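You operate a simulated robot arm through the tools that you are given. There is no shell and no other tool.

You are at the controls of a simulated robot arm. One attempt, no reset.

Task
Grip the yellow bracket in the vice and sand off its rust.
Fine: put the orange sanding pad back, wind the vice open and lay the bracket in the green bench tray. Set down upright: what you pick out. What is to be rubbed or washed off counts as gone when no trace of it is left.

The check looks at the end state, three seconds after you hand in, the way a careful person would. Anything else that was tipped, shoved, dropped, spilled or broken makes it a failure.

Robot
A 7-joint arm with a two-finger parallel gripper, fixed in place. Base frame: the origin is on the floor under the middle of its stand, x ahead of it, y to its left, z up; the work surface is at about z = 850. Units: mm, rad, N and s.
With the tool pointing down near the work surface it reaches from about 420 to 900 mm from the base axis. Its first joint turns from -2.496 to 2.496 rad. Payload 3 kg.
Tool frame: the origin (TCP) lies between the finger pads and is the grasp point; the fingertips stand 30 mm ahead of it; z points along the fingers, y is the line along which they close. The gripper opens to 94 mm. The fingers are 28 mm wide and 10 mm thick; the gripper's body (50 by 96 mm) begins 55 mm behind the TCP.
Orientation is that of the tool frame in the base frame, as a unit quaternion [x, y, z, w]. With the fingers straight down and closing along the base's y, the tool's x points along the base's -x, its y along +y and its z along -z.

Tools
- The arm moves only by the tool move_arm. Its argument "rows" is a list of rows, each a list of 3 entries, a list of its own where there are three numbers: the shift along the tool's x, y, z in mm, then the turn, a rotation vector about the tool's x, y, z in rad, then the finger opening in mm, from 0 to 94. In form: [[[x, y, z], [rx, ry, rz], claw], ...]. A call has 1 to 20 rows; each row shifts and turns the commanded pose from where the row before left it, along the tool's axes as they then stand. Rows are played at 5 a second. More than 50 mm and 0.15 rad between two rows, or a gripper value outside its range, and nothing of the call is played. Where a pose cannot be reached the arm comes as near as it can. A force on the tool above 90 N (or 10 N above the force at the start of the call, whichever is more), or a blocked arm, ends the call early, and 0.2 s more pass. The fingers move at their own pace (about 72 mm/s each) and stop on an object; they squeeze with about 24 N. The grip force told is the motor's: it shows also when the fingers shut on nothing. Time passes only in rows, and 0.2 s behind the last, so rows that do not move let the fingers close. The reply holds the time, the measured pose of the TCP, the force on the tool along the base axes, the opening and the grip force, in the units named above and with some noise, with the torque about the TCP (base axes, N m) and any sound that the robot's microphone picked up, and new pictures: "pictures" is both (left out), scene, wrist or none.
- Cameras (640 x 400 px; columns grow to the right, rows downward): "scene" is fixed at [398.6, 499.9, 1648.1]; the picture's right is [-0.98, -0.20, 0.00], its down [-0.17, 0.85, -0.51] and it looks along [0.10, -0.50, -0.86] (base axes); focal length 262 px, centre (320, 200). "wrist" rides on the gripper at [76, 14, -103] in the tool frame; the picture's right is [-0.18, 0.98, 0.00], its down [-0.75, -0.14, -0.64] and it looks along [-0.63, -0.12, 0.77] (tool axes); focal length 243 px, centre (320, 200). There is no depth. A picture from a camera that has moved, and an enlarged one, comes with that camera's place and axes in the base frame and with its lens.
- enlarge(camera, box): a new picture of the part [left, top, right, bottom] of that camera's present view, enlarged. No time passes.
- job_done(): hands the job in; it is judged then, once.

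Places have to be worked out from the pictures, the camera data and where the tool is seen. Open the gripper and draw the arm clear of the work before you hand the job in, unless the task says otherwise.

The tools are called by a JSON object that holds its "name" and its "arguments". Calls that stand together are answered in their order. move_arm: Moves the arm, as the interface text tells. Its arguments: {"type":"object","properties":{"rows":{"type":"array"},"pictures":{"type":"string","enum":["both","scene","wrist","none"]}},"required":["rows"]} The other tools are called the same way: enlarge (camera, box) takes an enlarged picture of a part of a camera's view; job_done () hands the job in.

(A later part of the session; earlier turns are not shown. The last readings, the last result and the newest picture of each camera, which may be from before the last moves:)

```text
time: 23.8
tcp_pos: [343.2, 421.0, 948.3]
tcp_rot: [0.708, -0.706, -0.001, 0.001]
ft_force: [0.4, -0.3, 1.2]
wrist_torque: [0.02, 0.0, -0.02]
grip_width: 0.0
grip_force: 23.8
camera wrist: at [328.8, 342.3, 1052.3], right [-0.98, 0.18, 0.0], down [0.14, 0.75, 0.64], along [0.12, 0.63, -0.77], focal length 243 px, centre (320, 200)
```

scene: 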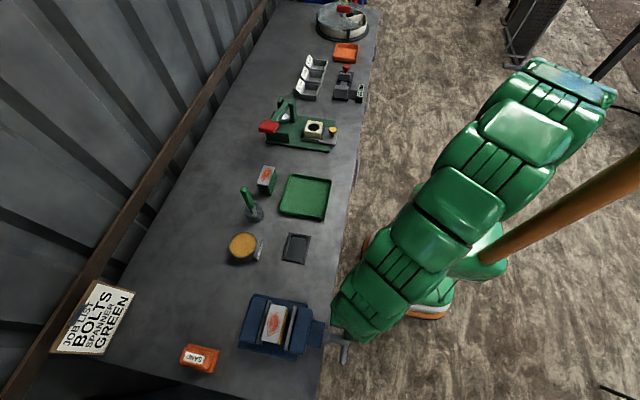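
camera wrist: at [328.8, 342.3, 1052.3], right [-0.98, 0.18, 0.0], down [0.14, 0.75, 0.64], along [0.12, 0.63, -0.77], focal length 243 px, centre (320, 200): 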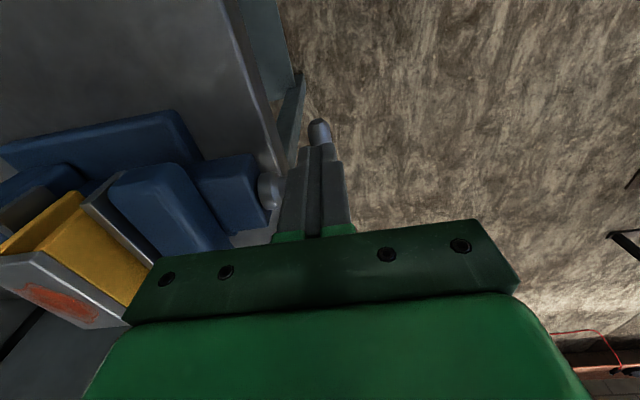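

The bar's −y end is right under the fingertips. I press down gently about 32 mm to begin turning and watch the forces.

{"name": "move_arm", "arguments": {"rows": [[[0, 0, 14], [0, 0, 0], 0], [[0, 0, 8], [0, 0, 0], 0], [[0, 0, 5], [0, 0, 0], 0], [[2, 0, 5], [0, 0, 0], 0]]}}

```text
time: 24.8
tcp_pos: [344.6, 419.2, 919.0]
tcp_rot: [0.708, -0.706, -0.001, -0.001]
ft_force: [0.3, -0.4, 7.9]
wrist_torque: [0.1, 0.02, 0.0]
grip_width: 0.1
grip_force: 24.3
camera wrist: at [329.9, 341.2, 1021.7], right [-0.98, 0.18, 0.0], down [0.14, 0.75, 0.64], along [0.12, 0.63, -0.76], focal length 243 px, centre (320, 200)
```

scene: 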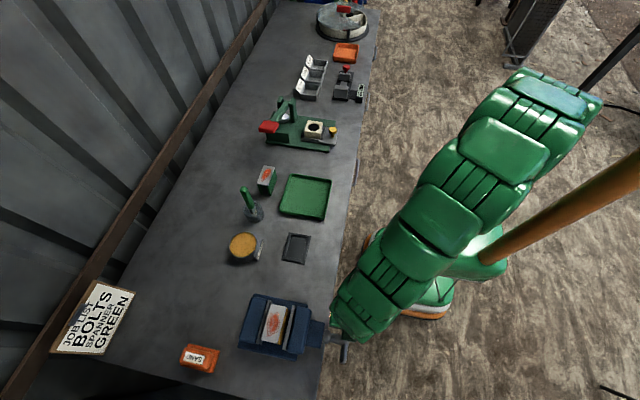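
wrist: 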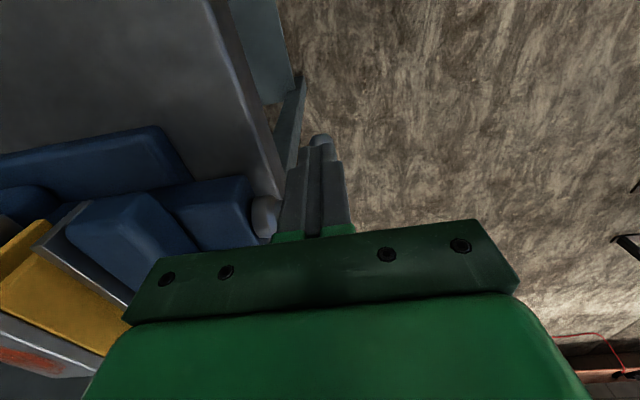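

The bar gives way with only about 8 N, so it turns. I follow its end round and down.

{"name": "move_arm", "arguments": {"rows": [[[4, 0, 6], [0, 0, 0], 0], [[3, 0, 7], [0, 0, 0], 0], [[-1, 0, 7], [0, 0, 0], 0], [[-6, 0, 7], [0, 0, 0], 0], [[-8, 0, 4], [0, 0, 0], 0]]}}

```text
time: 26.0
tcp_pos: [344.2, 427.5, 887.5]
tcp_rot: [0.708, -0.707, -0.001, 0.0]
ft_force: [-0.8, -7.6, -0.6]
wrist_torque: [-0.2, 0.02, -0.01]
grip_width: 0.0
grip_force: 24.1
camera wrist: at [330.9, 349.2, 990.4], right [-0.98, 0.18, 0.0], down [0.14, 0.75, 0.64], along [0.12, 0.63, -0.77], focal length 243 px, centre (320, 200)
```

scene: 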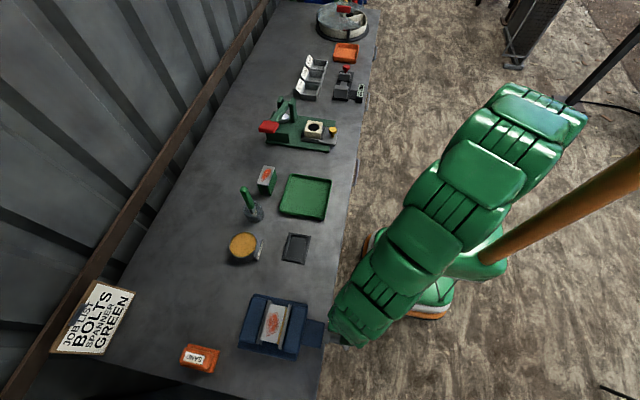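
wrist: 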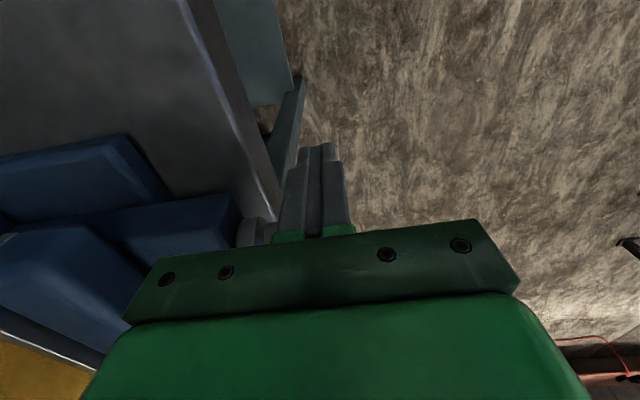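

{"name": "enlarge", "arguments": {"camera": "scene", "box": [225, 280, 365, 370]}}

```text
4.44 times, centred on (295, 325) of scene
camera zoom: at [398.6, 499.9, 1648.1], right [-0.98, -0.2, 0.0], down [-0.17, 0.85, -0.51], along [0.1, -0.5, -0.86], focal length 1163 px, centre (431, -356)
```

zoom: 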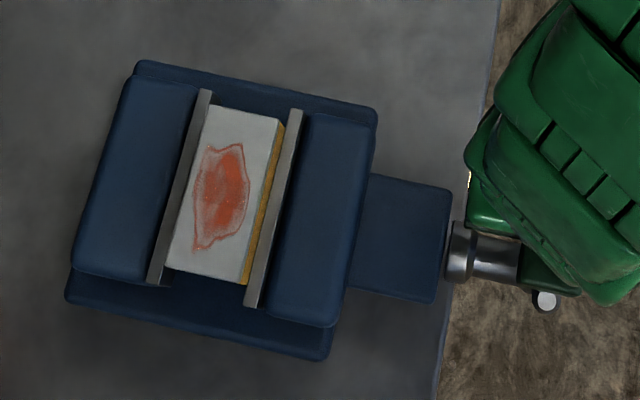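

That partial turn moved the movable jaw about 14 mm: the gap is now about 46 mm and only a few millimetres remain. I retract, go over the top, and set the fingers down on the +y side of the bar's upper end for the next push.

{"name": "move_arm", "arguments": {"rows": [[[14, 0, 0], [0, 0, 0], 0], [[0, 0, -45], [0, 0, 0], 0], [[0, 0, -50], [0, 0, 0], 0], [[0, 0, -9], [0, 0, 0], 0], [[-48, 0, 0], [0, 0, 0], 0], [[-48, 0, 0], [0, 0, 0], 0], [[0, 0, 0], [0, 0, 0], 0]]}}

{"name": "enlarge", "arguments": {"camera": "scene", "box": [225, 280, 365, 370]}}

```text
time: 27.6
tcp_pos: [341.2, 508.2, 990.0]
tcp_rot: [0.708, -0.706, -0.001, 0.0]
ft_force: [-0.2, 0.0, -0.8]
wrist_torque: [-0.01, -0.01, -0.01]
grip_width: 0.0
grip_force: 24.6
camera wrist: at [328.6, 431.1, 1093.5], right [-0.98, 0.18, 0.0], down [0.14, 0.75, 0.64], along [0.12, 0.63, -0.77], focal length 243 px, centre (320, 200)
```

scene: 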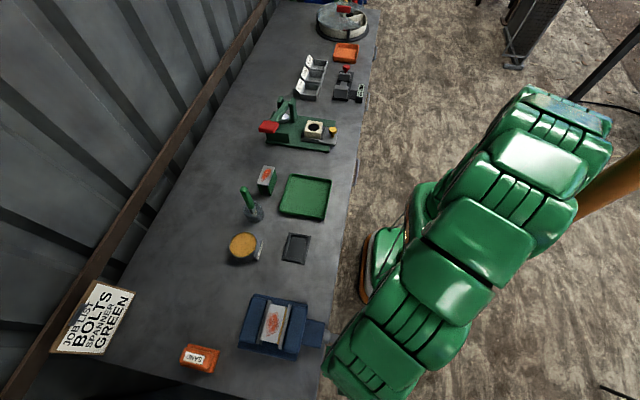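
wrist: 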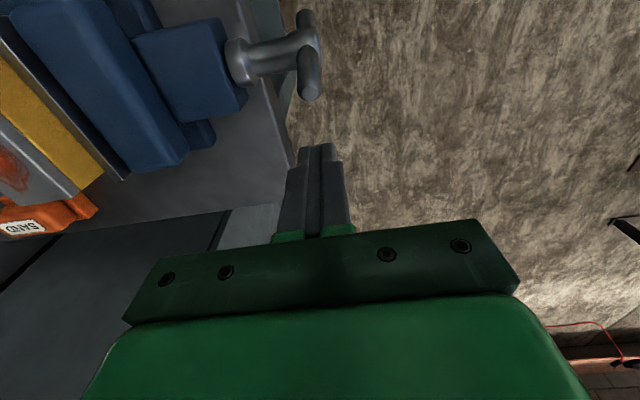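

```text
4.44 times, centred on (295, 325) of scene
camera zoom: at [398.6, 499.9, 1648.1], right [-0.98, -0.2, 0.0], down [-0.17, 0.85, -0.51], along [0.1, -0.5, -0.86], focal length 1163 px, centre (431, -356)
```

zoom: 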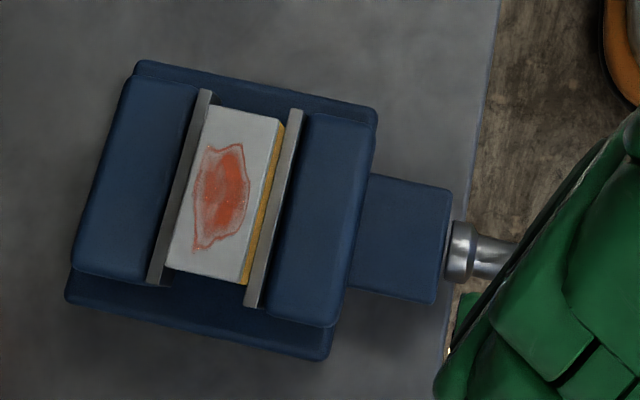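

The bar's upper end is seen just to the −y side of the fingers. I lower beside it and push it toward −y in small steps.

{"name": "move_arm", "arguments": {"rows": [[[0, 0, 20], [0, 0, 0], 0], [[0, 0, 18], [0, 0, 0], 0], [[6, 0, 0], [0, 0, 0], 0], [[6, 0, 0], [0, 0, 0], 0], [[6, 0, 0], [0, 0, 0], 0]]}}

{"name": "enlarge", "arguments": {"camera": "scene", "box": [225, 280, 365, 370]}}

```text
time: 28.8
tcp_pos: [343.0, 490.7, 953.5]
tcp_rot: [0.707, -0.707, -0.001, 0.001]
ft_force: [-1.2, 4.0, 2.2]
wrist_torque: [0.04, 0.0, 0.04]
grip_width: 0.0
grip_force: 24.6
camera wrist: at [329.0, 412.9, 1057.0], right [-0.98, 0.18, 0.0], down [0.14, 0.75, 0.64], along [0.12, 0.63, -0.77], focal length 243 px, centre (320, 200)
```

scene: 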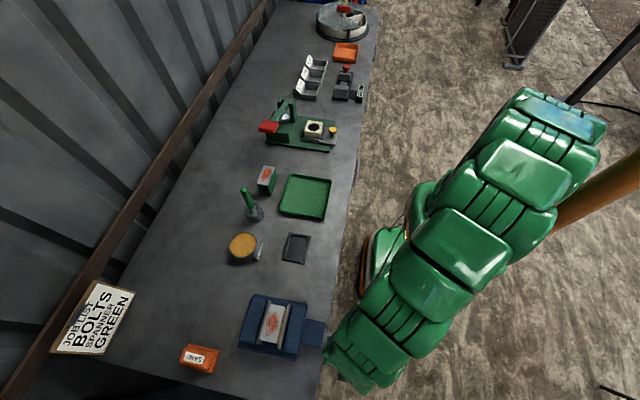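
wrist: 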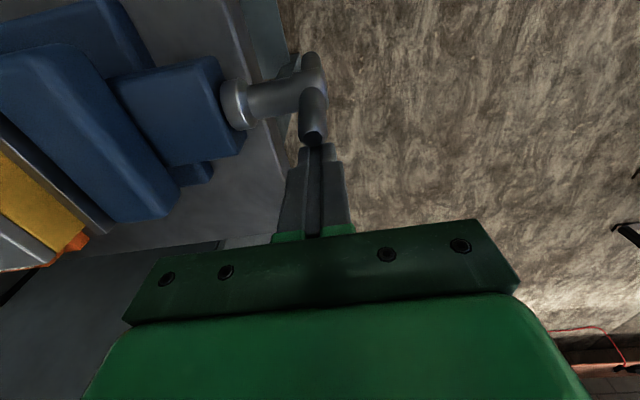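

```text
4.44 times, centred on (295, 325) of scene
camera zoom: at [398.6, 499.9, 1648.1], right [-0.98, -0.2, 0.0], down [-0.17, 0.85, -0.51], along [0.1, -0.5, -0.86], focal length 1163 px, centre (431, -356)
```

zoom: 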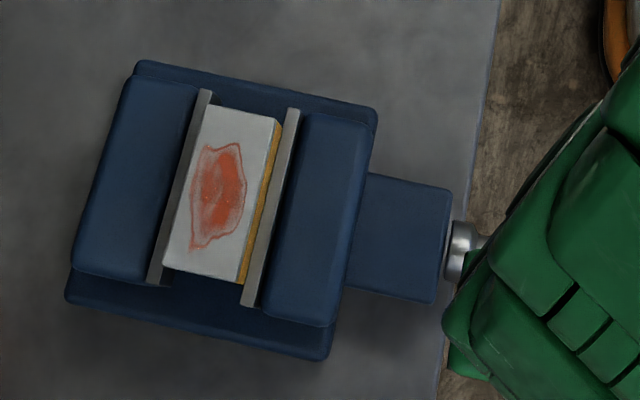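

{"name": "move_arm", "arguments": {"rows": [[[5, 0, 0], [0, 0, 0], 0], [[5, 0, 0], [0, 0, 0], 0]], "pictures": "none"}}

{"name": "enlarge", "arguments": {"camera": "scene", "box": [225, 280, 365, 370]}}

```text
time: 29.4
tcp_pos: [342.1, 481.0, 954.7]
tcp_rot: [0.708, -0.707, -0.001, 0.0]
ft_force: [0.1, 8.0, 3.8]
wrist_torque: [0.19, 0.02, -0.01]
grip_width: 0.1
grip_force: 23.8
```

```text
4.44 times, centred on (295, 325) of scene
camera zoom: at [398.6, 499.9, 1648.1], right [-0.98, -0.2, 0.0], down [-0.17, 0.85, -0.51], along [0.1, -0.5, -0.86], focal length 1163 px, centre (431, -356)
```

zoom: 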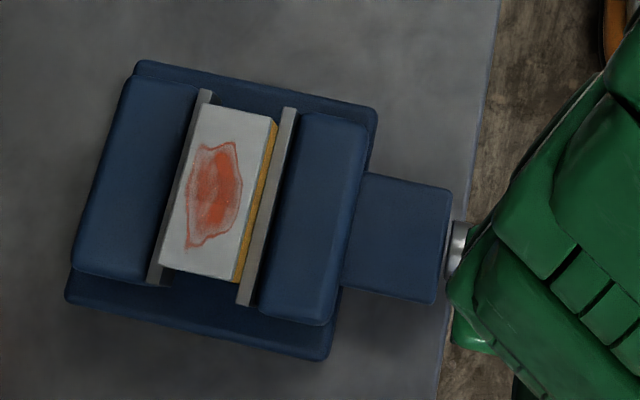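

The movable jaw is now carrying the bracket toward the fixed jaw. I continue in small steps, watching the push force.

{"name": "move_arm", "arguments": {"rows": [[[4, 0, 0], [0, 0, 0], 0], [[4, 0, 0], [0, 0, 0], 0]], "pictures": "none"}}

{"name": "enlarge", "arguments": {"camera": "scene", "box": [225, 280, 365, 370]}}

```text
time: 30.0
tcp_pos: [343.4, 472.4, 955.6]
tcp_rot: [0.707, -0.707, -0.002, -0.002]
ft_force: [-8.7, 27.3, 8.7]
wrist_torque: [0.75, -0.01, -0.24]
grip_width: 0.0
grip_force: 24.5
```

```text
4.44 times, centred on (295, 325) of scene
camera zoom: at [398.6, 499.9, 1648.1], right [-0.98, -0.2, 0.0], down [-0.17, 0.85, -0.51], along [0.1, -0.5, -0.86], focal length 1163 px, centre (431, -356)
```

zoom: 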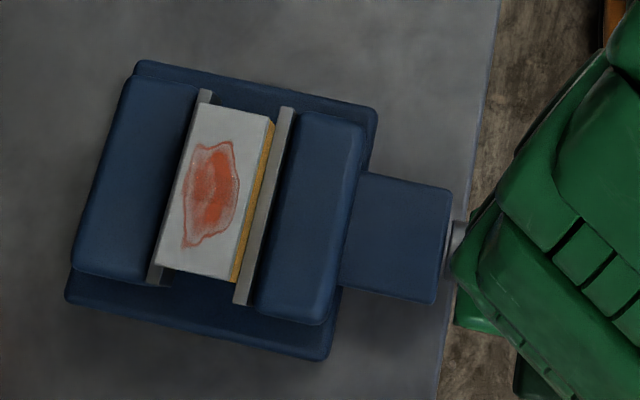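

{"name": "move_arm", "arguments": {"rows": [[[2, 0, 0], [0, 0, 0], 0], [[2, 0, 0], [0, 0, 0], 0]], "pictures": "none"}}

{"name": "enlarge", "arguments": {"camera": "scene", "box": [225, 280, 365, 370]}}

```text
time: 30.6
tcp_pos: [343.0, 469.3, 955.3]
tcp_rot: [0.708, -0.707, -0.002, -0.002]
ft_force: [-12.2, 59.1, 2.3]
wrist_torque: [1.87, 0.46, -0.18]
grip_width: 0.0
grip_force: 23.4
```

```text
4.44 times, centred on (295, 325) of scene
camera zoom: at [398.6, 499.9, 1648.1], right [-0.98, -0.2, 0.0], down [-0.17, 0.85, -0.51], along [0.1, -0.5, -0.86], focal length 1163 px, centre (431, -356)
```

zoom: 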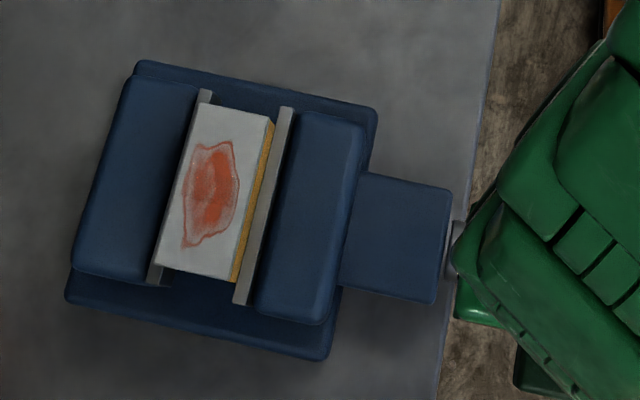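

The push force is 59 N and the jaw has practically stopped, so the bracket is clamped. One more millimetre to tighten, then I back off and rise to inspect.

{"name": "move_arm", "arguments": {"rows": [[[1, 0, 0], [0, 0, 0], 0], [[0, 0, 0], [0, 0, 0], 0]], "pictures": "none"}}

{"name": "move_arm", "arguments": {"rows": [[[-4, 0, 0], [0, 0, 0], 0], [[-8, 0, 0], [0, 0, 0], 0], [[-6, 0, -20], [0, 0, 0], 0], [[0, 0, -40], [0, 0, 0], 0], [[0, 0, -45], [0, 0, 0], 0]], "pictures": "both"}}

{"name": "enlarge", "arguments": {"camera": "scene", "box": [225, 280, 365, 370]}}

```text
time: 31.2
tcp_pos: [343.4, 468.9, 955.1]
tcp_rot: [0.707, -0.707, -0.001, -0.002]
ft_force: [-7.3, 66.4, 10.2]
wrist_torque: [1.92, 0.37, -0.14]
grip_width: 0.0
grip_force: 24.1
```

```text
time: 32.4
tcp_pos: [344.9, 482.6, 1058.5]
tcp_rot: [0.708, -0.706, -0.002, 0.0]
ft_force: [-0.2, -0.4, 0.0]
wrist_torque: [0.01, 0.03, -0.02]
grip_width: 0.0
grip_force: 24.6
camera wrist: at [331.4, 405.4, 1161.5], right [-0.98, 0.18, 0.0], down [0.14, 0.75, 0.64], along [0.12, 0.63, -0.77], focal length 243 px, centre (320, 200)
```

scene: 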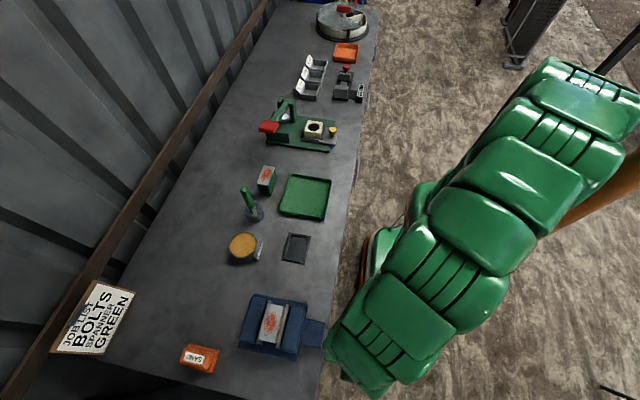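
wrist: 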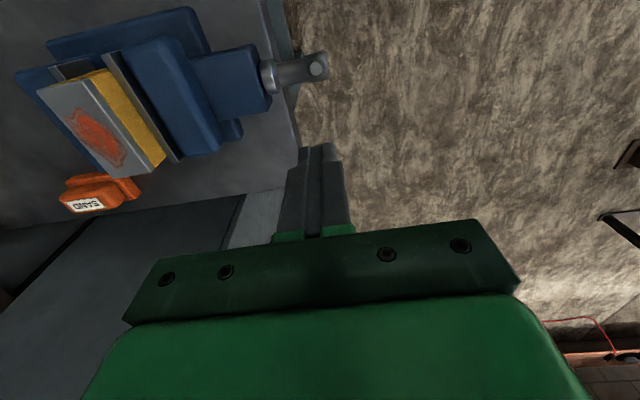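

```text
4.44 times, centred on (295, 325) of scene
camera zoom: at [398.6, 499.9, 1648.1], right [-0.98, -0.2, 0.0], down [-0.17, 0.85, -0.51], along [0.1, -0.5, -0.86], focal length 1163 px, centre (431, -356)
```

zoom: 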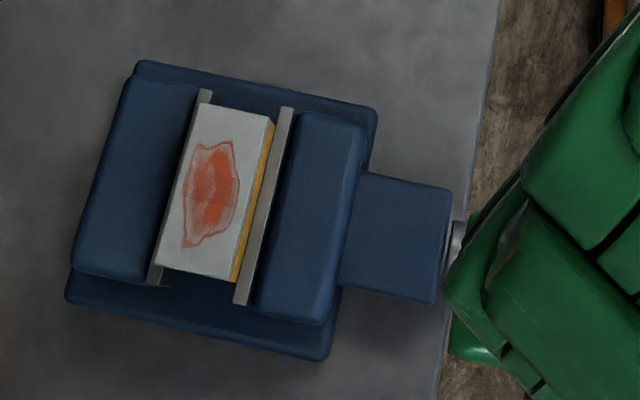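

The vice holds the bracket and the handle did not spring back. Next I go to inspect the sanding pad, passing well above the vice.

{"name": "move_arm", "arguments": {"rows": [[[0, 0, -30], [0, 0, 0], 20], [[8.3, -46.4, 0], [0, 0, 0], 40], [[8.3, -46.4, 0], [0, 0, 0], 60], [[8.3, -46.4, 0], [0, 0, 0], 80], [[8.3, -46.4, 0], [0, 0, 0], 94], [[8.3, -46.4, 0], [0, 0, 0], 94], [[8.3, -46.4, 0], [0, 0, 0], 94], [[8.3, -46.4, 0], [0, 0, 0], 94]]}}

{"name": "enlarge", "arguments": {"camera": "wrist", "box": [240, 60, 440, 190]}}

{"name": "enlarge", "arguments": {"camera": "scene", "box": [225, 280, 365, 370]}}

```text
time: 34.2
tcp_pos: [670.0, 426.5, 1089.6]
tcp_rot: [0.707, -0.707, -0.001, -0.001]
ft_force: [0.4, 0.2, -1.3]
wrist_torque: [0.01, 0.01, 0.0]
grip_width: 93.8
grip_force: 0.0
camera wrist: at [655.5, 350.2, 1192.1], right [-0.98, 0.18, 0.0], down [0.14, 0.75, 0.64], along [0.12, 0.63, -0.77], focal length 243 px, centre (320, 200)
```

scene: 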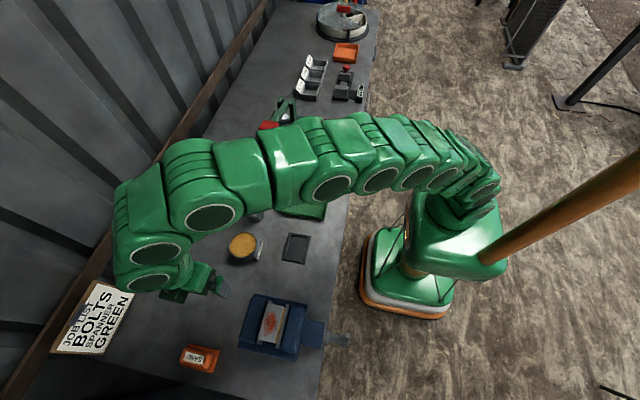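
wrist: 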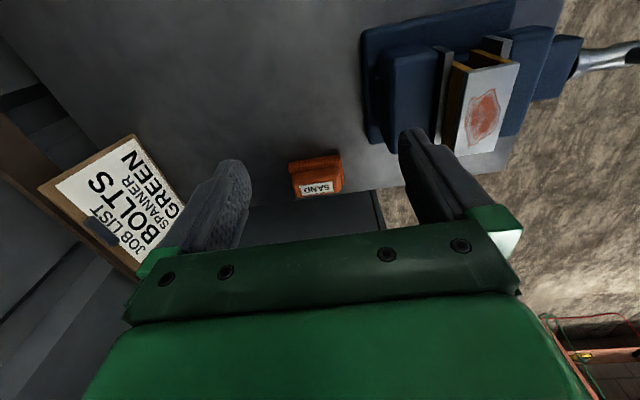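

```text
3.08 times, centred on (340, 125) of wrist
camera zoom: at [655.5, 350.2, 1192.1], right [-0.98, 0.18, 0.0], down [0.14, 0.75, 0.64], along [0.12, 0.63, -0.77], focal length 746 px, centre (258, 431)
```

zoom: 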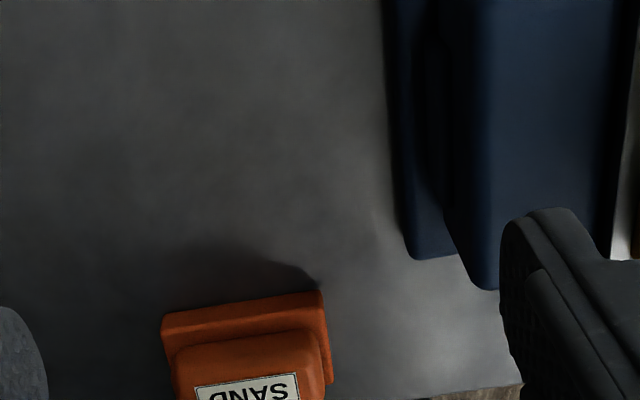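

```text
4.44 times, centred on (295, 325) of scene
camera zoom: at [398.6, 499.9, 1648.1], right [-0.98, -0.2, 0.0], down [-0.17, 0.85, -0.51], along [0.1, -0.5, -0.86], focal length 1163 px, centre (431, -356)
```

zoom: 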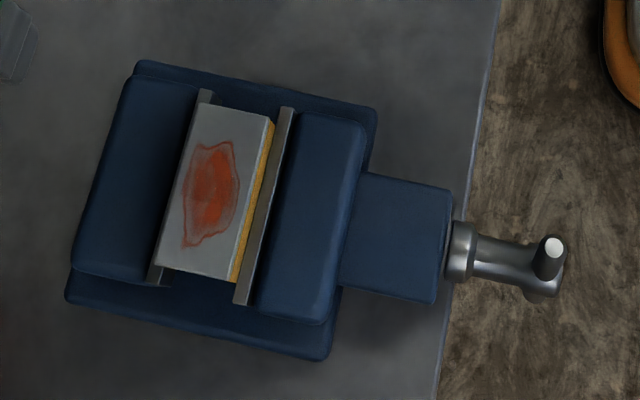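

{"name": "enlarge", "arguments": {"camera": "wrist", "box": [400, 0, 560, 160]}}

{"name": "enlarge", "arguments": {"camera": "wrist", "box": [260, 130, 400, 220]}}

{"name": "enlarge", "arguments": {"camera": "scene", "box": [160, 330, 240, 390]}}

```text
2.50 times, centred on (480, 80) of wrist
camera zoom: at [655.5, 350.2, 1192.1], right [-0.98, 0.18, 0.0], down [0.14, 0.75, 0.64], along [0.12, 0.63, -0.77], focal length 606 px, centre (-80, 500)
```

zoom: 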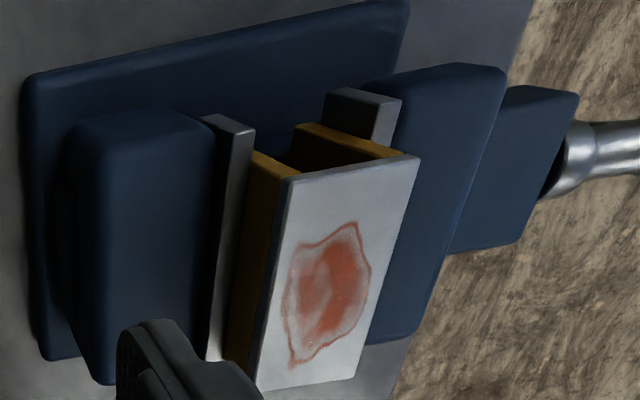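

```text
4.44 times, centred on (330, 175) of wrist
camera zoom: at [655.5, 350.2, 1192.1], right [-0.98, 0.18, 0.0], down [0.14, 0.75, 0.64], along [0.12, 0.63, -0.77], focal length 1078 px, centre (276, 311)
```

zoom: 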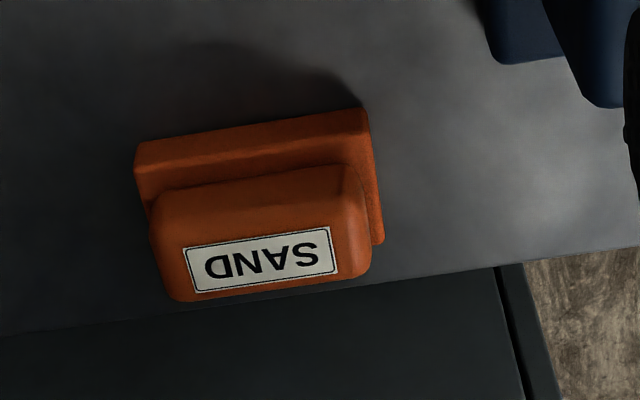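

```text
6.67 times, centred on (200, 360) of scene
camera zoom: at [398.6, 499.9, 1648.1], right [-0.98, -0.2, 0.0], down [-0.17, 0.85, -0.51], along [0.1, -0.5, -0.86], focal length 1744 px, centre (1120, -867)
```

zoom: 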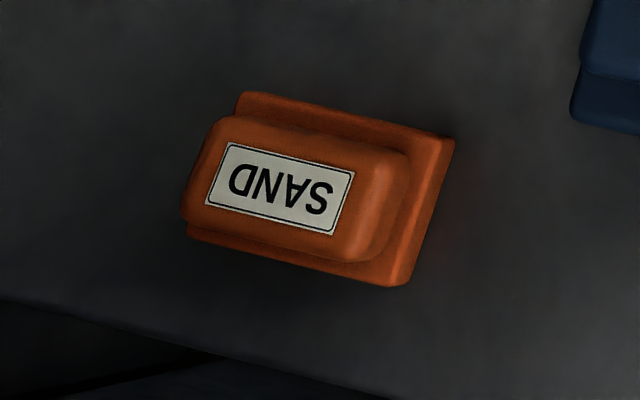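

The bracket is clamped flat between both jaw plates. The pad has an 88×50 mm base with a grip block of about 73×32 mm (top z≈896), centred at about (702, 569). I turn the gripper back so that it closes along y and move above the pad.

{"name": "move_arm", "arguments": {"rows": [[[0, 0, 0], [0, 0, 0.1428], 94], [[0, 0, 0], [0, 0, 0.1428], 94], [[0, 0, 0], [0, 0, 0.1428], 94], [[0, 0, 0], [0, 0, 0.1428], 94], [[0, 0, 0], [0, 0, 0.1428], 94], [[0, 0, 0], [0, 0, 0.1428], 94], [[0, 0, 0], [0, 0, 0.1428], 94], [[0, 0, 0], [0, 0, 0.1428], 94], [[0, 0, 0], [0, 0, 0.1428], 94], [[0, 0, 0], [0, 0, 0.1428], 94], [[0, 0, 0], [0, 0, 0.1428], 94], [[-4, 35.7, 20], [0, 0, 0], 94], [[-4, 35.7, 20], [0, 0, 0], 94], [[-4, 35.7, 20], [0, 0, 0], 94], [[-4, 35.7, 20], [0, 0, 0], 94]]}}

{"name": "enlarge", "arguments": {"camera": "wrist", "box": [240, 60, 400, 180]}}

```text
time: 37.4
tcp_pos: [675.4, 556.0, 1009.6]
tcp_rot: [-0.002, 1.0, 0.002, 0.0]
ft_force: [0.1, 1.1, 0.5]
wrist_torque: [-0.02, 0.04, -0.02]
grip_width: 93.9
grip_force: 0.0
out of reach, approached as far as the arm can: row 15
camera wrist: at [599.3, 568.0, 1112.4], right [0.18, 0.98, 0.0], down [0.75, -0.14, 0.64], along [0.63, -0.11, -0.77], focal length 243 px, centre (320, 200)
```

scene: 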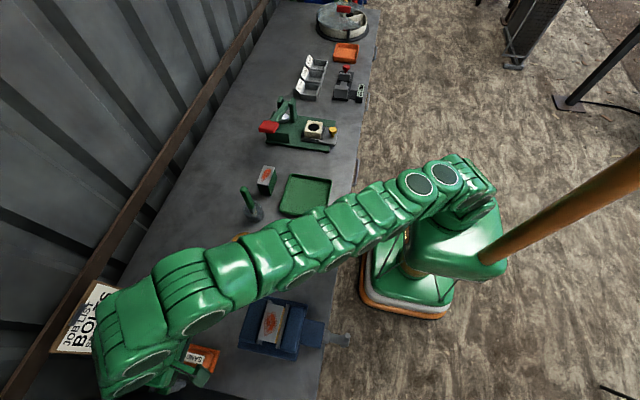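
wrist: 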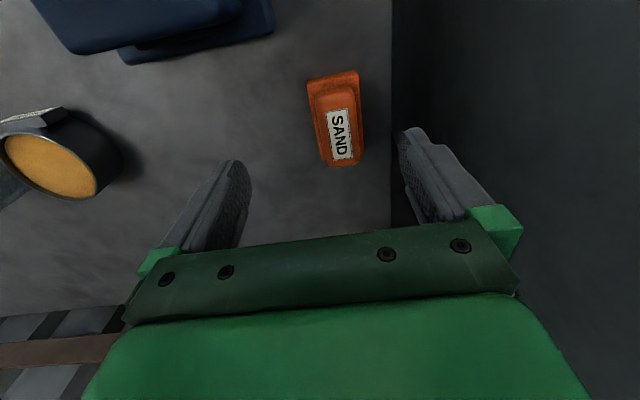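

```text
3.33 times, centred on (320, 120) of wrist
camera zoom: at [599.3, 568.0, 1112.4], right [0.18, 0.98, 0.0], down [0.75, -0.14, 0.64], along [0.63, -0.11, -0.77], focal length 809 px, centre (320, 467)
```

zoom: 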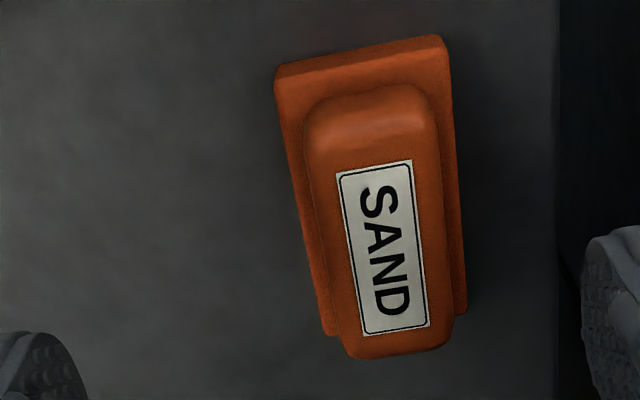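

The pad centre again works out at (701, 568). It is at the edge of reach at this height; nearer the bench the arm reaches further, so I lower straight down part of the way and read where the tool ends up.

{"name": "move_arm", "arguments": {"rows": [[[0, 0, 15], [0, 0, 0], 80], [[0, 0, 15], [0, 0, 0], 80], [[0, 0, 15], [0, 0, 0], 80], [[0, 0, 0], [0, 0, 0], 80]], "pictures": "wrist"}}

```text
time: 38.4
tcp_pos: [677.5, 556.5, 964.1]
tcp_rot: [-0.001, 1.0, 0.001, 0.0]
ft_force: [-0.3, -1.0, 0.2]
wrist_torque: [0.0, 0.0, -0.02]
grip_width: 79.9
grip_force: 0.1
camera wrist: at [600.8, 568.8, 1066.9], right [0.18, 0.98, 0.0], down [0.75, -0.14, 0.64], along [0.63, -0.11, -0.77], focal length 243 px, centre (320, 200)
```

wrist: 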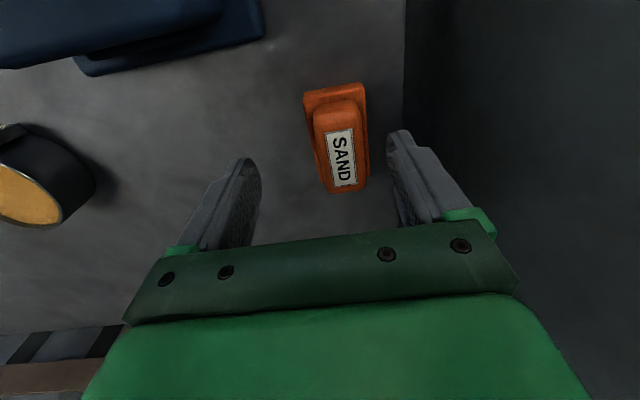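

The commanded pose follows the reachable one. I lower to just above the block and then shift toward the pad's centre.

{"name": "move_arm", "arguments": {"rows": [[[0, 0, 15], [0, 0, 0], 80], [[0, 0, 15], [0, 0, 0], 80], [[-4, 6, 0], [0, 0, 0], 80], [[-4, 6, 0], [0, 0, 0], 80]], "pictures": "wrist"}}

{"name": "enlarge", "arguments": {"camera": "wrist", "box": [220, 70, 440, 230]}}

```text
time: 39.4
tcp_pos: [684.1, 568.3, 932.8]
tcp_rot: [-0.001, 1.0, 0.001, -0.001]
ft_force: [0.2, 0.3, 1.2]
wrist_torque: [0.03, -0.01, 0.0]
grip_width: 79.9
grip_force: 0.0
camera wrist: at [608.7, 580.6, 1036.0], right [0.18, 0.98, 0.0], down [0.75, -0.14, 0.64], along [0.63, -0.12, -0.77], focal length 243 px, centre (320, 200)
```

wrist: 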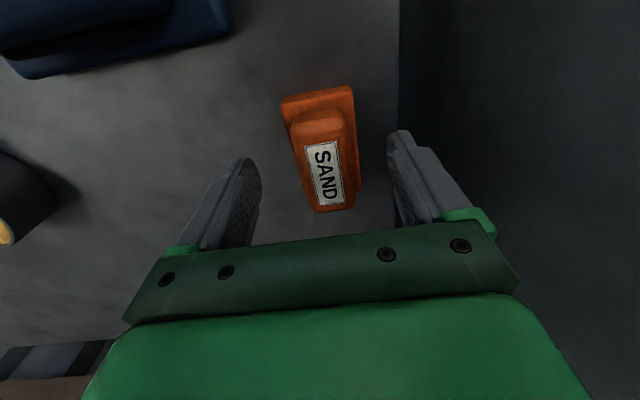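

```text
2.50 times, centred on (330, 150) of wrist
camera zoom: at [608.7, 580.6, 1036.0], right [0.18, 0.98, 0.0], down [0.75, -0.14, 0.64], along [0.63, -0.12, -0.77], focal length 606 px, centre (295, 325)
```

zoom: 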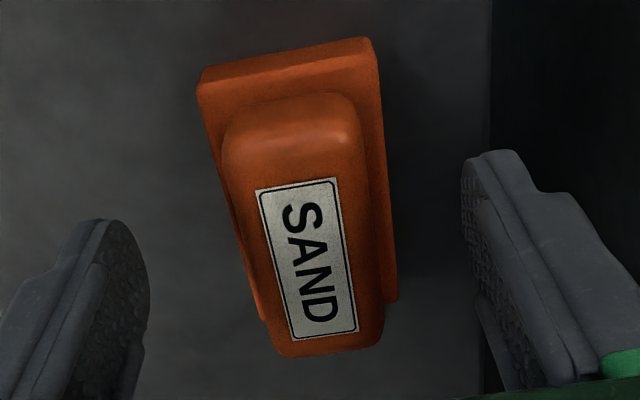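

The pad centre measured here is (700–702, 567) and I'm at x=684. I try shifting 10 mm further in +x, since gripping nearer the middle is better.

{"name": "move_arm", "arguments": {"rows": [[[-5, -0.5, 5], [0, 0, 0], 80], [[-5, -0.5, 5], [0, 0, 0], 80], [[0, 0, 5], [0, 0, 0], 80]], "pictures": "none"}}

```text
time: 40.2
tcp_pos: [694.4, 566.4, 920.9]
tcp_rot: [-0.002, 1.0, 0.003, 0.0]
ft_force: [0.4, -0.1, 0.1]
wrist_torque: [0.01, 0.03, 0.0]
grip_width: 79.9
grip_force: 0.0
```

{"name": "move_arm", "arguments": {"rows": [[[-3, 0.3, 7], [0, 0, 0], 80], [[-3, 0.3, 7], [0, 0, 0], 80], [[0, 0, 4], [0, 0, 0], 80]], "pictures": "both"}}

{"name": "enlarge", "arguments": {"camera": "wrist", "box": [220, 90, 440, 250]}}

```text
time: 41.0
tcp_pos: [700.3, 565.9, 899.1]
tcp_rot: [0.0, 1.0, 0.001, -0.001]
ft_force: [-0.5, 0.0, 0.1]
wrist_torque: [0.0, -0.03, 0.01]
grip_width: 80.1
grip_force: 0.1
camera wrist: at [624.5, 579.6, 1003.1], right [0.18, 0.98, 0.0], down [0.76, -0.14, 0.64], along [0.63, -0.12, -0.77], focal length 243 px, centre (320, 200)
```

scene: 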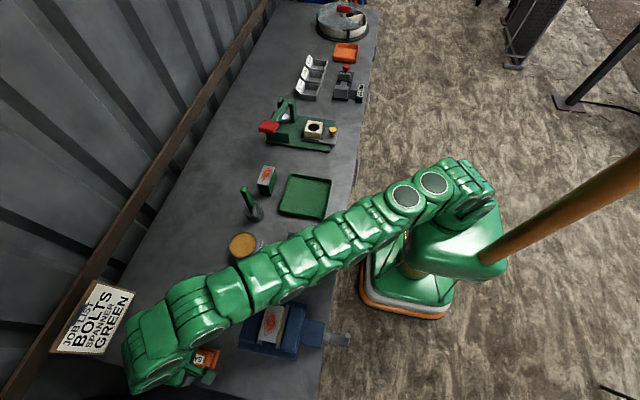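
wrist: 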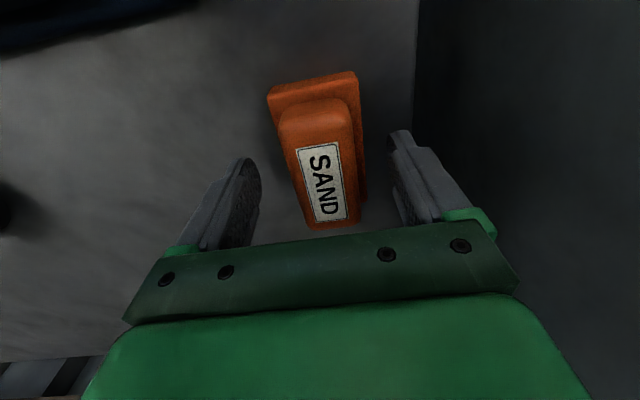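

```text
2.50 times, centred on (330, 170) of wrist
camera zoom: at [624.5, 579.6, 1003.1], right [0.18, 0.98, 0.0], down [0.76, -0.14, 0.64], along [0.63, -0.12, -0.77], focal length 606 px, centre (295, 275)
```

zoom: 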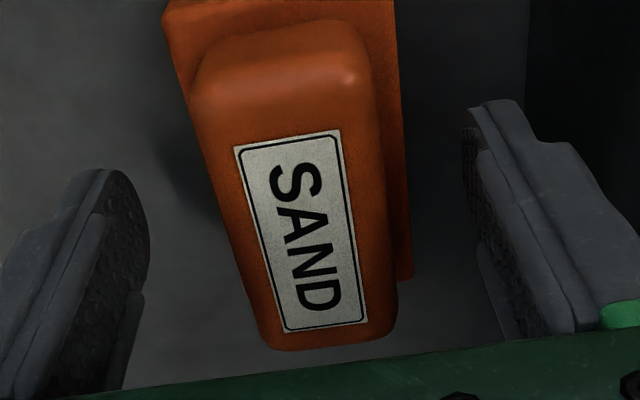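

The gripper is centred on the pad at (700, 566, 899) and I note this as its home place. Now I close on the grip block.

{"name": "move_arm", "arguments": {"rows": [[[0, 0, 0], [0, 0, 0], 50], [[0, 0, 0], [0, 0, 0], 20], [[0, 0, 0], [0, 0, 0], 20], [[0, 0, 0], [0, 0, 0], 20]], "pictures": "wrist"}}

```text
time: 42.0
tcp_pos: [699.6, 567.1, 900.0]
tcp_rot: [-0.002, 1.0, 0.001, -0.001]
ft_force: [0.1, 0.9, -0.8]
wrist_torque: [0.02, 0.05, -0.01]
grip_width: 39.9
grip_force: 24.4
camera wrist: at [624.5, 579.7, 1003.4], right [0.18, 0.98, 0.0], down [0.75, -0.14, 0.64], along [0.63, -0.11, -0.77], focal length 243 px, centre (320, 200)
```

wrist: 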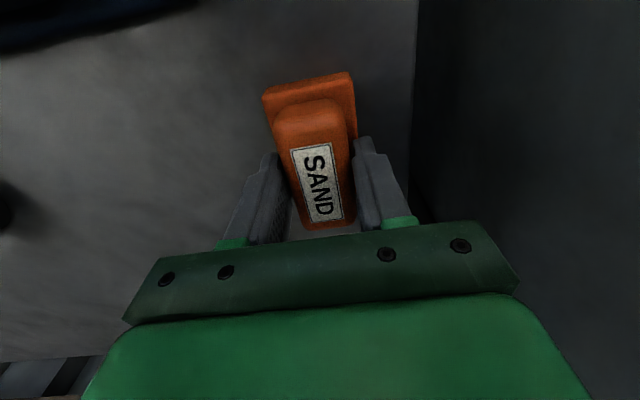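

The pad is held at 39.9 mm opening with 24 N. I lift while moving back toward the robot, ending above the clamped bracket at about (523, 458.5).

{"name": "move_arm", "arguments": {"rows": [[[2, 0, -8], [0, 0, 0], 20], [[4, -2, -14], [0, 0, 0], 20], [[8, -5, -24], [0, 0, 0], 20], [[14, -8, -30], [0, 0, 0], 20], [[20, -12, -34], [0, 0, 0], 20], [[24, -15, -34], [0, 0, 0], 20], [[28, -17, -20], [0, 0, 0], 20], [[28, -17, 0], [0, 0, 0], 20], [[25, -16, 0], [0, 0, 0], 20], [[24, -16, 0], [0, 0, 0], 20], [[0, 0, 0], [0, 0, 0], 20]]}}

{"name": "enlarge", "arguments": {"camera": "wrist", "box": [220, 40, 440, 230]}}

{"name": "enlarge", "arguments": {"camera": "scene", "box": [205, 270, 345, 370]}}

```text
time: 44.4
tcp_pos: [525.2, 458.9, 1065.1]
tcp_rot: [-0.001, 1.0, 0.001, -0.001]
ft_force: [0.0, 0.0, -1.2]
wrist_torque: [0.03, -0.01, 0.01]
grip_width: 40.3
grip_force: 24.3
camera wrist: at [449.0, 470.7, 1168.6], right [0.18, 0.98, 0.0], down [0.75, -0.14, 0.64], along [0.63, -0.11, -0.77], focal length 243 px, centre (320, 200)
```

scene: 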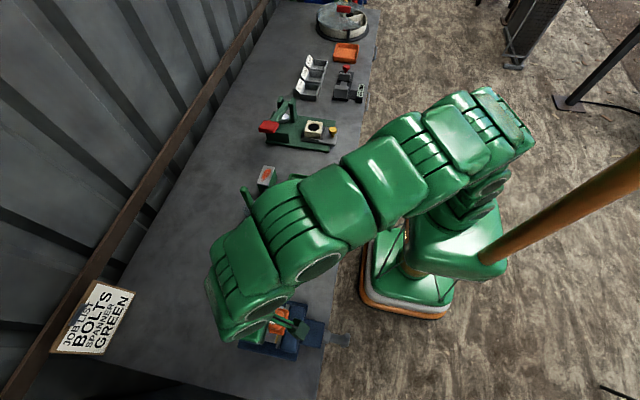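
wrist: 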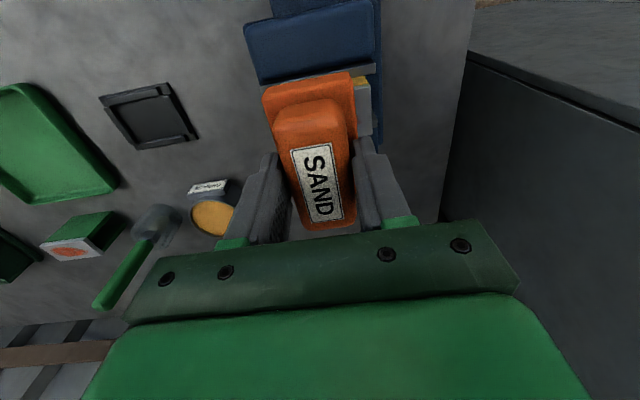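

```text
2.11 times, centred on (330, 135) of wrist
camera zoom: at [449.0, 470.7, 1168.6], right [0.18, 0.98, 0.0], down [0.75, -0.14, 0.64], along [0.63, -0.11, -0.77], focal length 511 px, centre (299, 337)
```

zoom: 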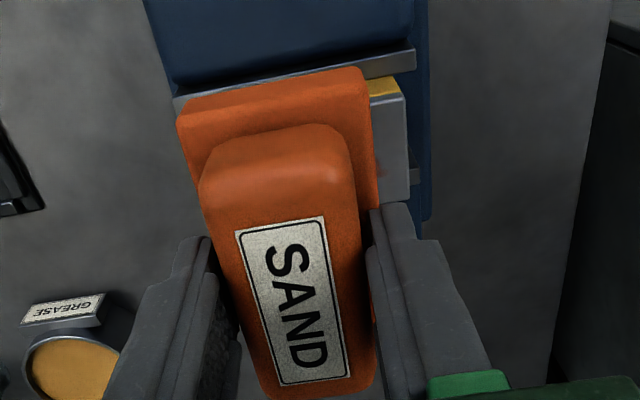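

```text
4.00 times, centred on (275, 320) of scene
camera zoom: at [398.6, 499.9, 1648.1], right [-0.98, -0.2, 0.0], down [-0.17, 0.85, -0.51], along [0.1, -0.5, -0.86], focal length 1047 px, centre (500, -280)
```

zoom: 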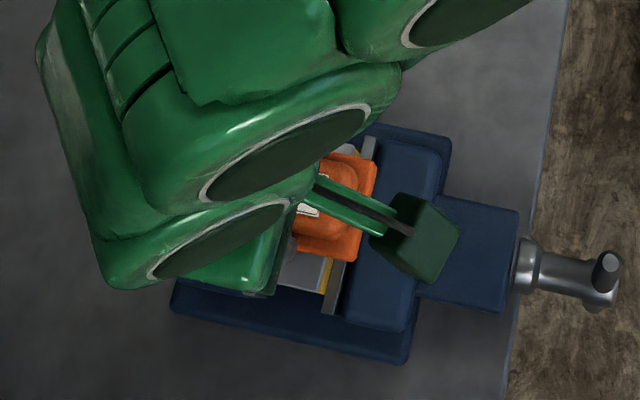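

The pad is above the bracket. I lower it toward the bracket's top, expecting contact near TCP z≈1021.

{"name": "move_arm", "arguments": {"rows": [[[0, 0, 14], [0, 0, 0], 20], [[0, 0, 14], [0, 0, 0], 20], [[0, 0, 8], [0, 0, 0], 20]], "pictures": "none"}}

{"name": "move_arm", "arguments": {"rows": [[[0, 0, 2], [0, 0, 0], 20], [[0, 0, 2], [0, 0, 0], 20]], "pictures": "none"}}

```text
time: 45.2
tcp_pos: [524.5, 458.5, 1029.6]
tcp_rot: [-0.001, 1.0, 0.001, -0.001]
ft_force: [-0.5, -1.9, -1.7]
wrist_torque: [0.0, 0.03, -0.03]
grip_width: 40.0
grip_force: 23.8
```

```text
time: 45.8
tcp_pos: [523.3, 458.9, 1024.7]
tcp_rot: [0.0, 1.0, 0.002, 0.0]
ft_force: [-1.7, -0.7, 4.3]
wrist_torque: [-0.11, 0.05, 0.03]
grip_width: 40.1
grip_force: 23.8
```

First contact at z≈1024.7 (about 5 N). I press 1 mm more and begin short strokes along the bracket's length.

{"name": "move_arm", "arguments": {"rows": [[[0, 0, 1], [0, 0, 0], 20], [[0, 8, 0], [0, 0, 0], 20], [[0, 8, 0], [0, 0, 0], 20], [[0, -8, 0], [0, 0, 0], 20], [[0, -8, 0], [0, 0, 0], 20], [[0, -8, 0], [0, 0, 0], 20], [[0, -8, 0], [0, 0, 0], 20], [[0, 8, 0], [0, 0, 0], 20], [[0, 8, 0], [0, 0, 0], 20]], "pictures": "both"}}

```text
time: 47.8
tcp_pos: [523.9, 456.2, 1024.4]
tcp_rot: [0.0, 1.0, 0.001, 0.001]
ft_force: [1.8, -22.8, 62.4]
wrist_torque: [-1.21, -0.18, -0.02]
grip_width: 39.9
grip_force: 23.9
camera wrist: at [448.2, 469.0, 1127.4], right [0.18, 0.98, 0.0], down [0.75, -0.14, 0.64], along [0.63, -0.12, -0.77], focal length 243 px, centre (320, 200)
```

scene: 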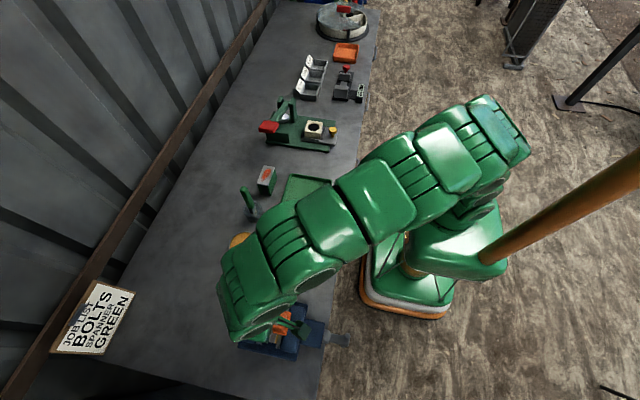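
wrist: 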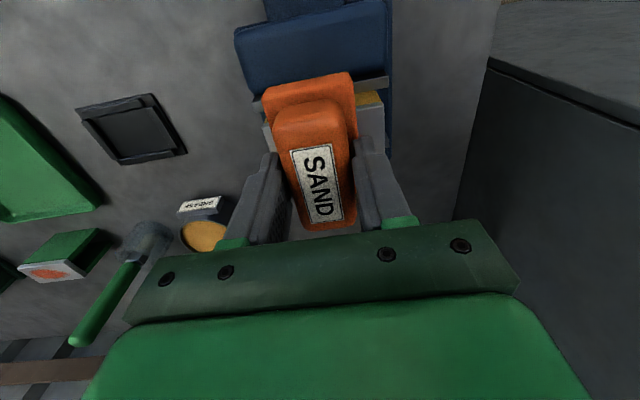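

The press force of 62 N is more than needed, so I ease up slightly and keep stroking. Then I'll lift to look at the rust.

{"name": "move_arm", "arguments": {"rows": [[[0, 0, -0.7], [0, 0, 0], 20], [[0, 8, 0], [0, 0, 0], 20], [[0, 8, 0], [0, 0, 0], 20], [[0, -8, 0], [0, 0, 0], 20], [[0, -8, 0], [0, 0, 0], 20], [[0, -8, 0], [0, 0, 0], 20], [[0, -8, 0], [0, 0, 0], 20], [[0, 8, 0], [0, 0, 0], 20], [[0, 8, 0], [0, 0, 0], 20]], "pictures": "none"}}

{"name": "move_arm", "arguments": {"rows": [[[0, 0, -10], [0, 0, 0], 20], [[0, -40, -10], [0, 0, 0], 20], [[0, -40, 0], [0, 0, 0], 20]], "pictures": "both"}}

{"name": "enlarge", "arguments": {"camera": "wrist", "box": [280, 20, 480, 180]}}

{"name": "enlarge", "arguments": {"camera": "scene", "box": [205, 270, 345, 370]}}

```text
time: 49.8
tcp_pos: [524.3, 456.5, 1024.7]
tcp_rot: [0.0, 1.0, 0.001, 0.0]
ft_force: [1.9, -18.0, 47.2]
wrist_torque: [-0.91, -0.14, -0.02]
grip_width: 40.1
grip_force: 24.5
```

```text
time: 50.6
tcp_pos: [524.1, 377.7, 1041.3]
tcp_rot: [-0.002, 1.0, 0.001, -0.002]
ft_force: [0.9, -0.2, -0.6]
wrist_torque: [-0.02, 0.01, 0.01]
grip_width: 40.0
grip_force: 23.5
camera wrist: at [448.5, 390.1, 1144.7], right [0.18, 0.98, 0.0], down [0.76, -0.14, 0.64], along [0.63, -0.11, -0.77], focal length 243 px, centre (320, 200)
```

scene: 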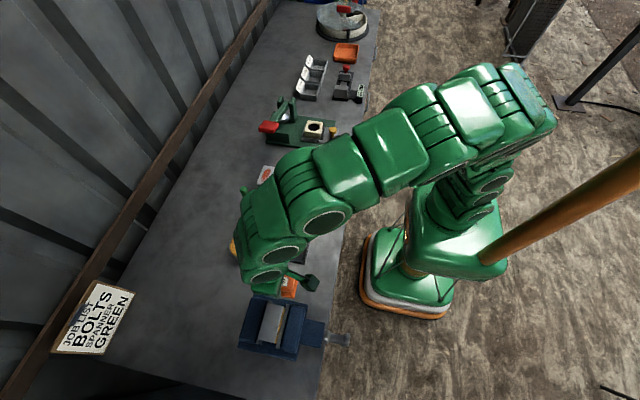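
wrist: 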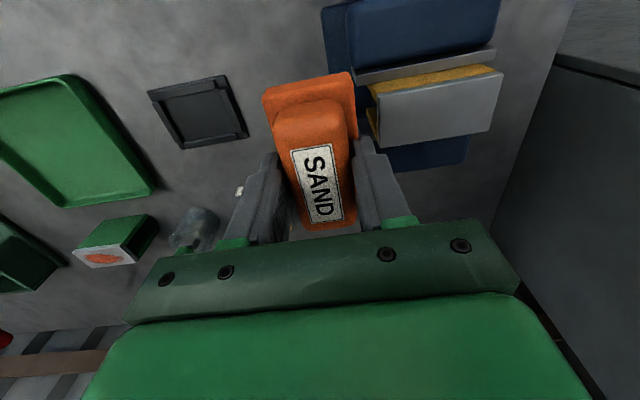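

```text
2.50 times, centred on (380, 100) of wrist
camera zoom: at [448.5, 390.1, 1144.7], right [0.18, 0.98, 0.0], down [0.76, -0.14, 0.64], along [0.63, -0.11, -0.77], focal length 606 px, centre (170, 450)
```

zoom: 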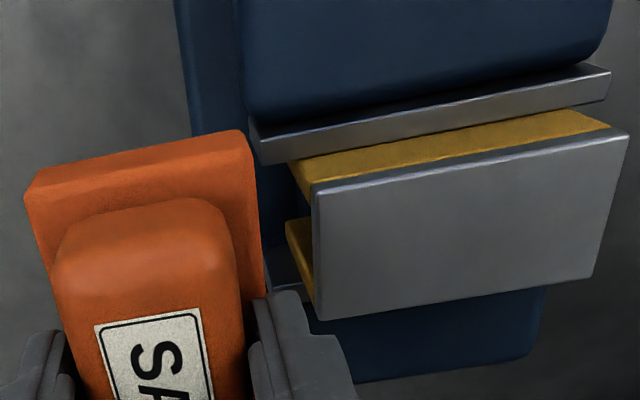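

```text
4.00 times, centred on (275, 320) of scene
camera zoom: at [398.6, 499.9, 1648.1], right [-0.98, -0.2, 0.0], down [-0.17, 0.85, -0.51], along [0.1, -0.5, -0.86], focal length 1047 px, centre (500, -280)
```

zoom: 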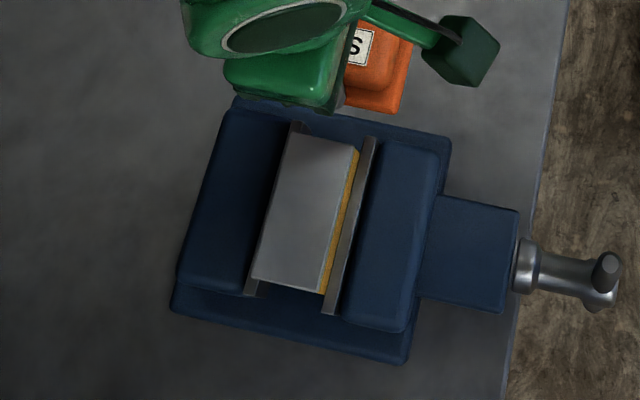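

The rust patch looks gone. I check the top face at higher magnification for any remaining trace.

{"name": "enlarge", "arguments": {"camera": "wrist", "box": [370, 60, 510, 150]}}

{"name": "enlarge", "arguments": {"camera": "scene", "box": [250, 295, 305, 350]}}

```text
4.44 times, centred on (440, 105) of wrist
camera zoom: at [448.5, 390.1, 1144.7], right [0.18, 0.98, 0.0], down [0.76, -0.14, 0.64], along [0.63, -0.11, -0.77], focal length 1078 px, centre (-213, 622)
```

zoom: 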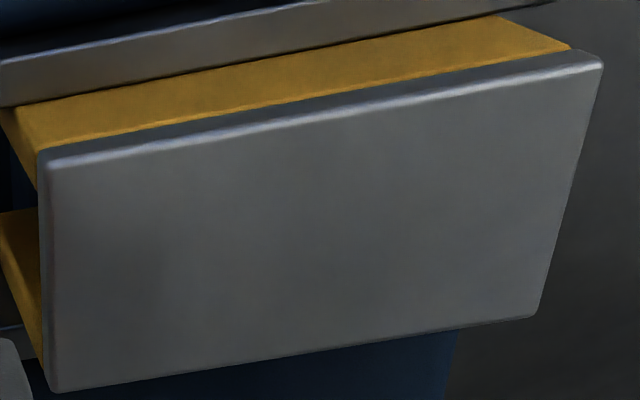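

```text
7.27 times, centred on (278, 322) of scene
camera zoom: at [398.6, 499.9, 1648.1], right [-0.98, -0.2, 0.0], down [-0.17, 0.85, -0.51], along [0.1, -0.5, -0.86], focal length 1903 px, centre (629, -691)
```

zoom: 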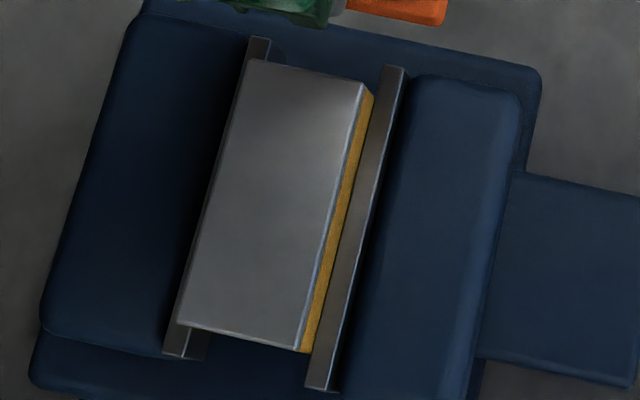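

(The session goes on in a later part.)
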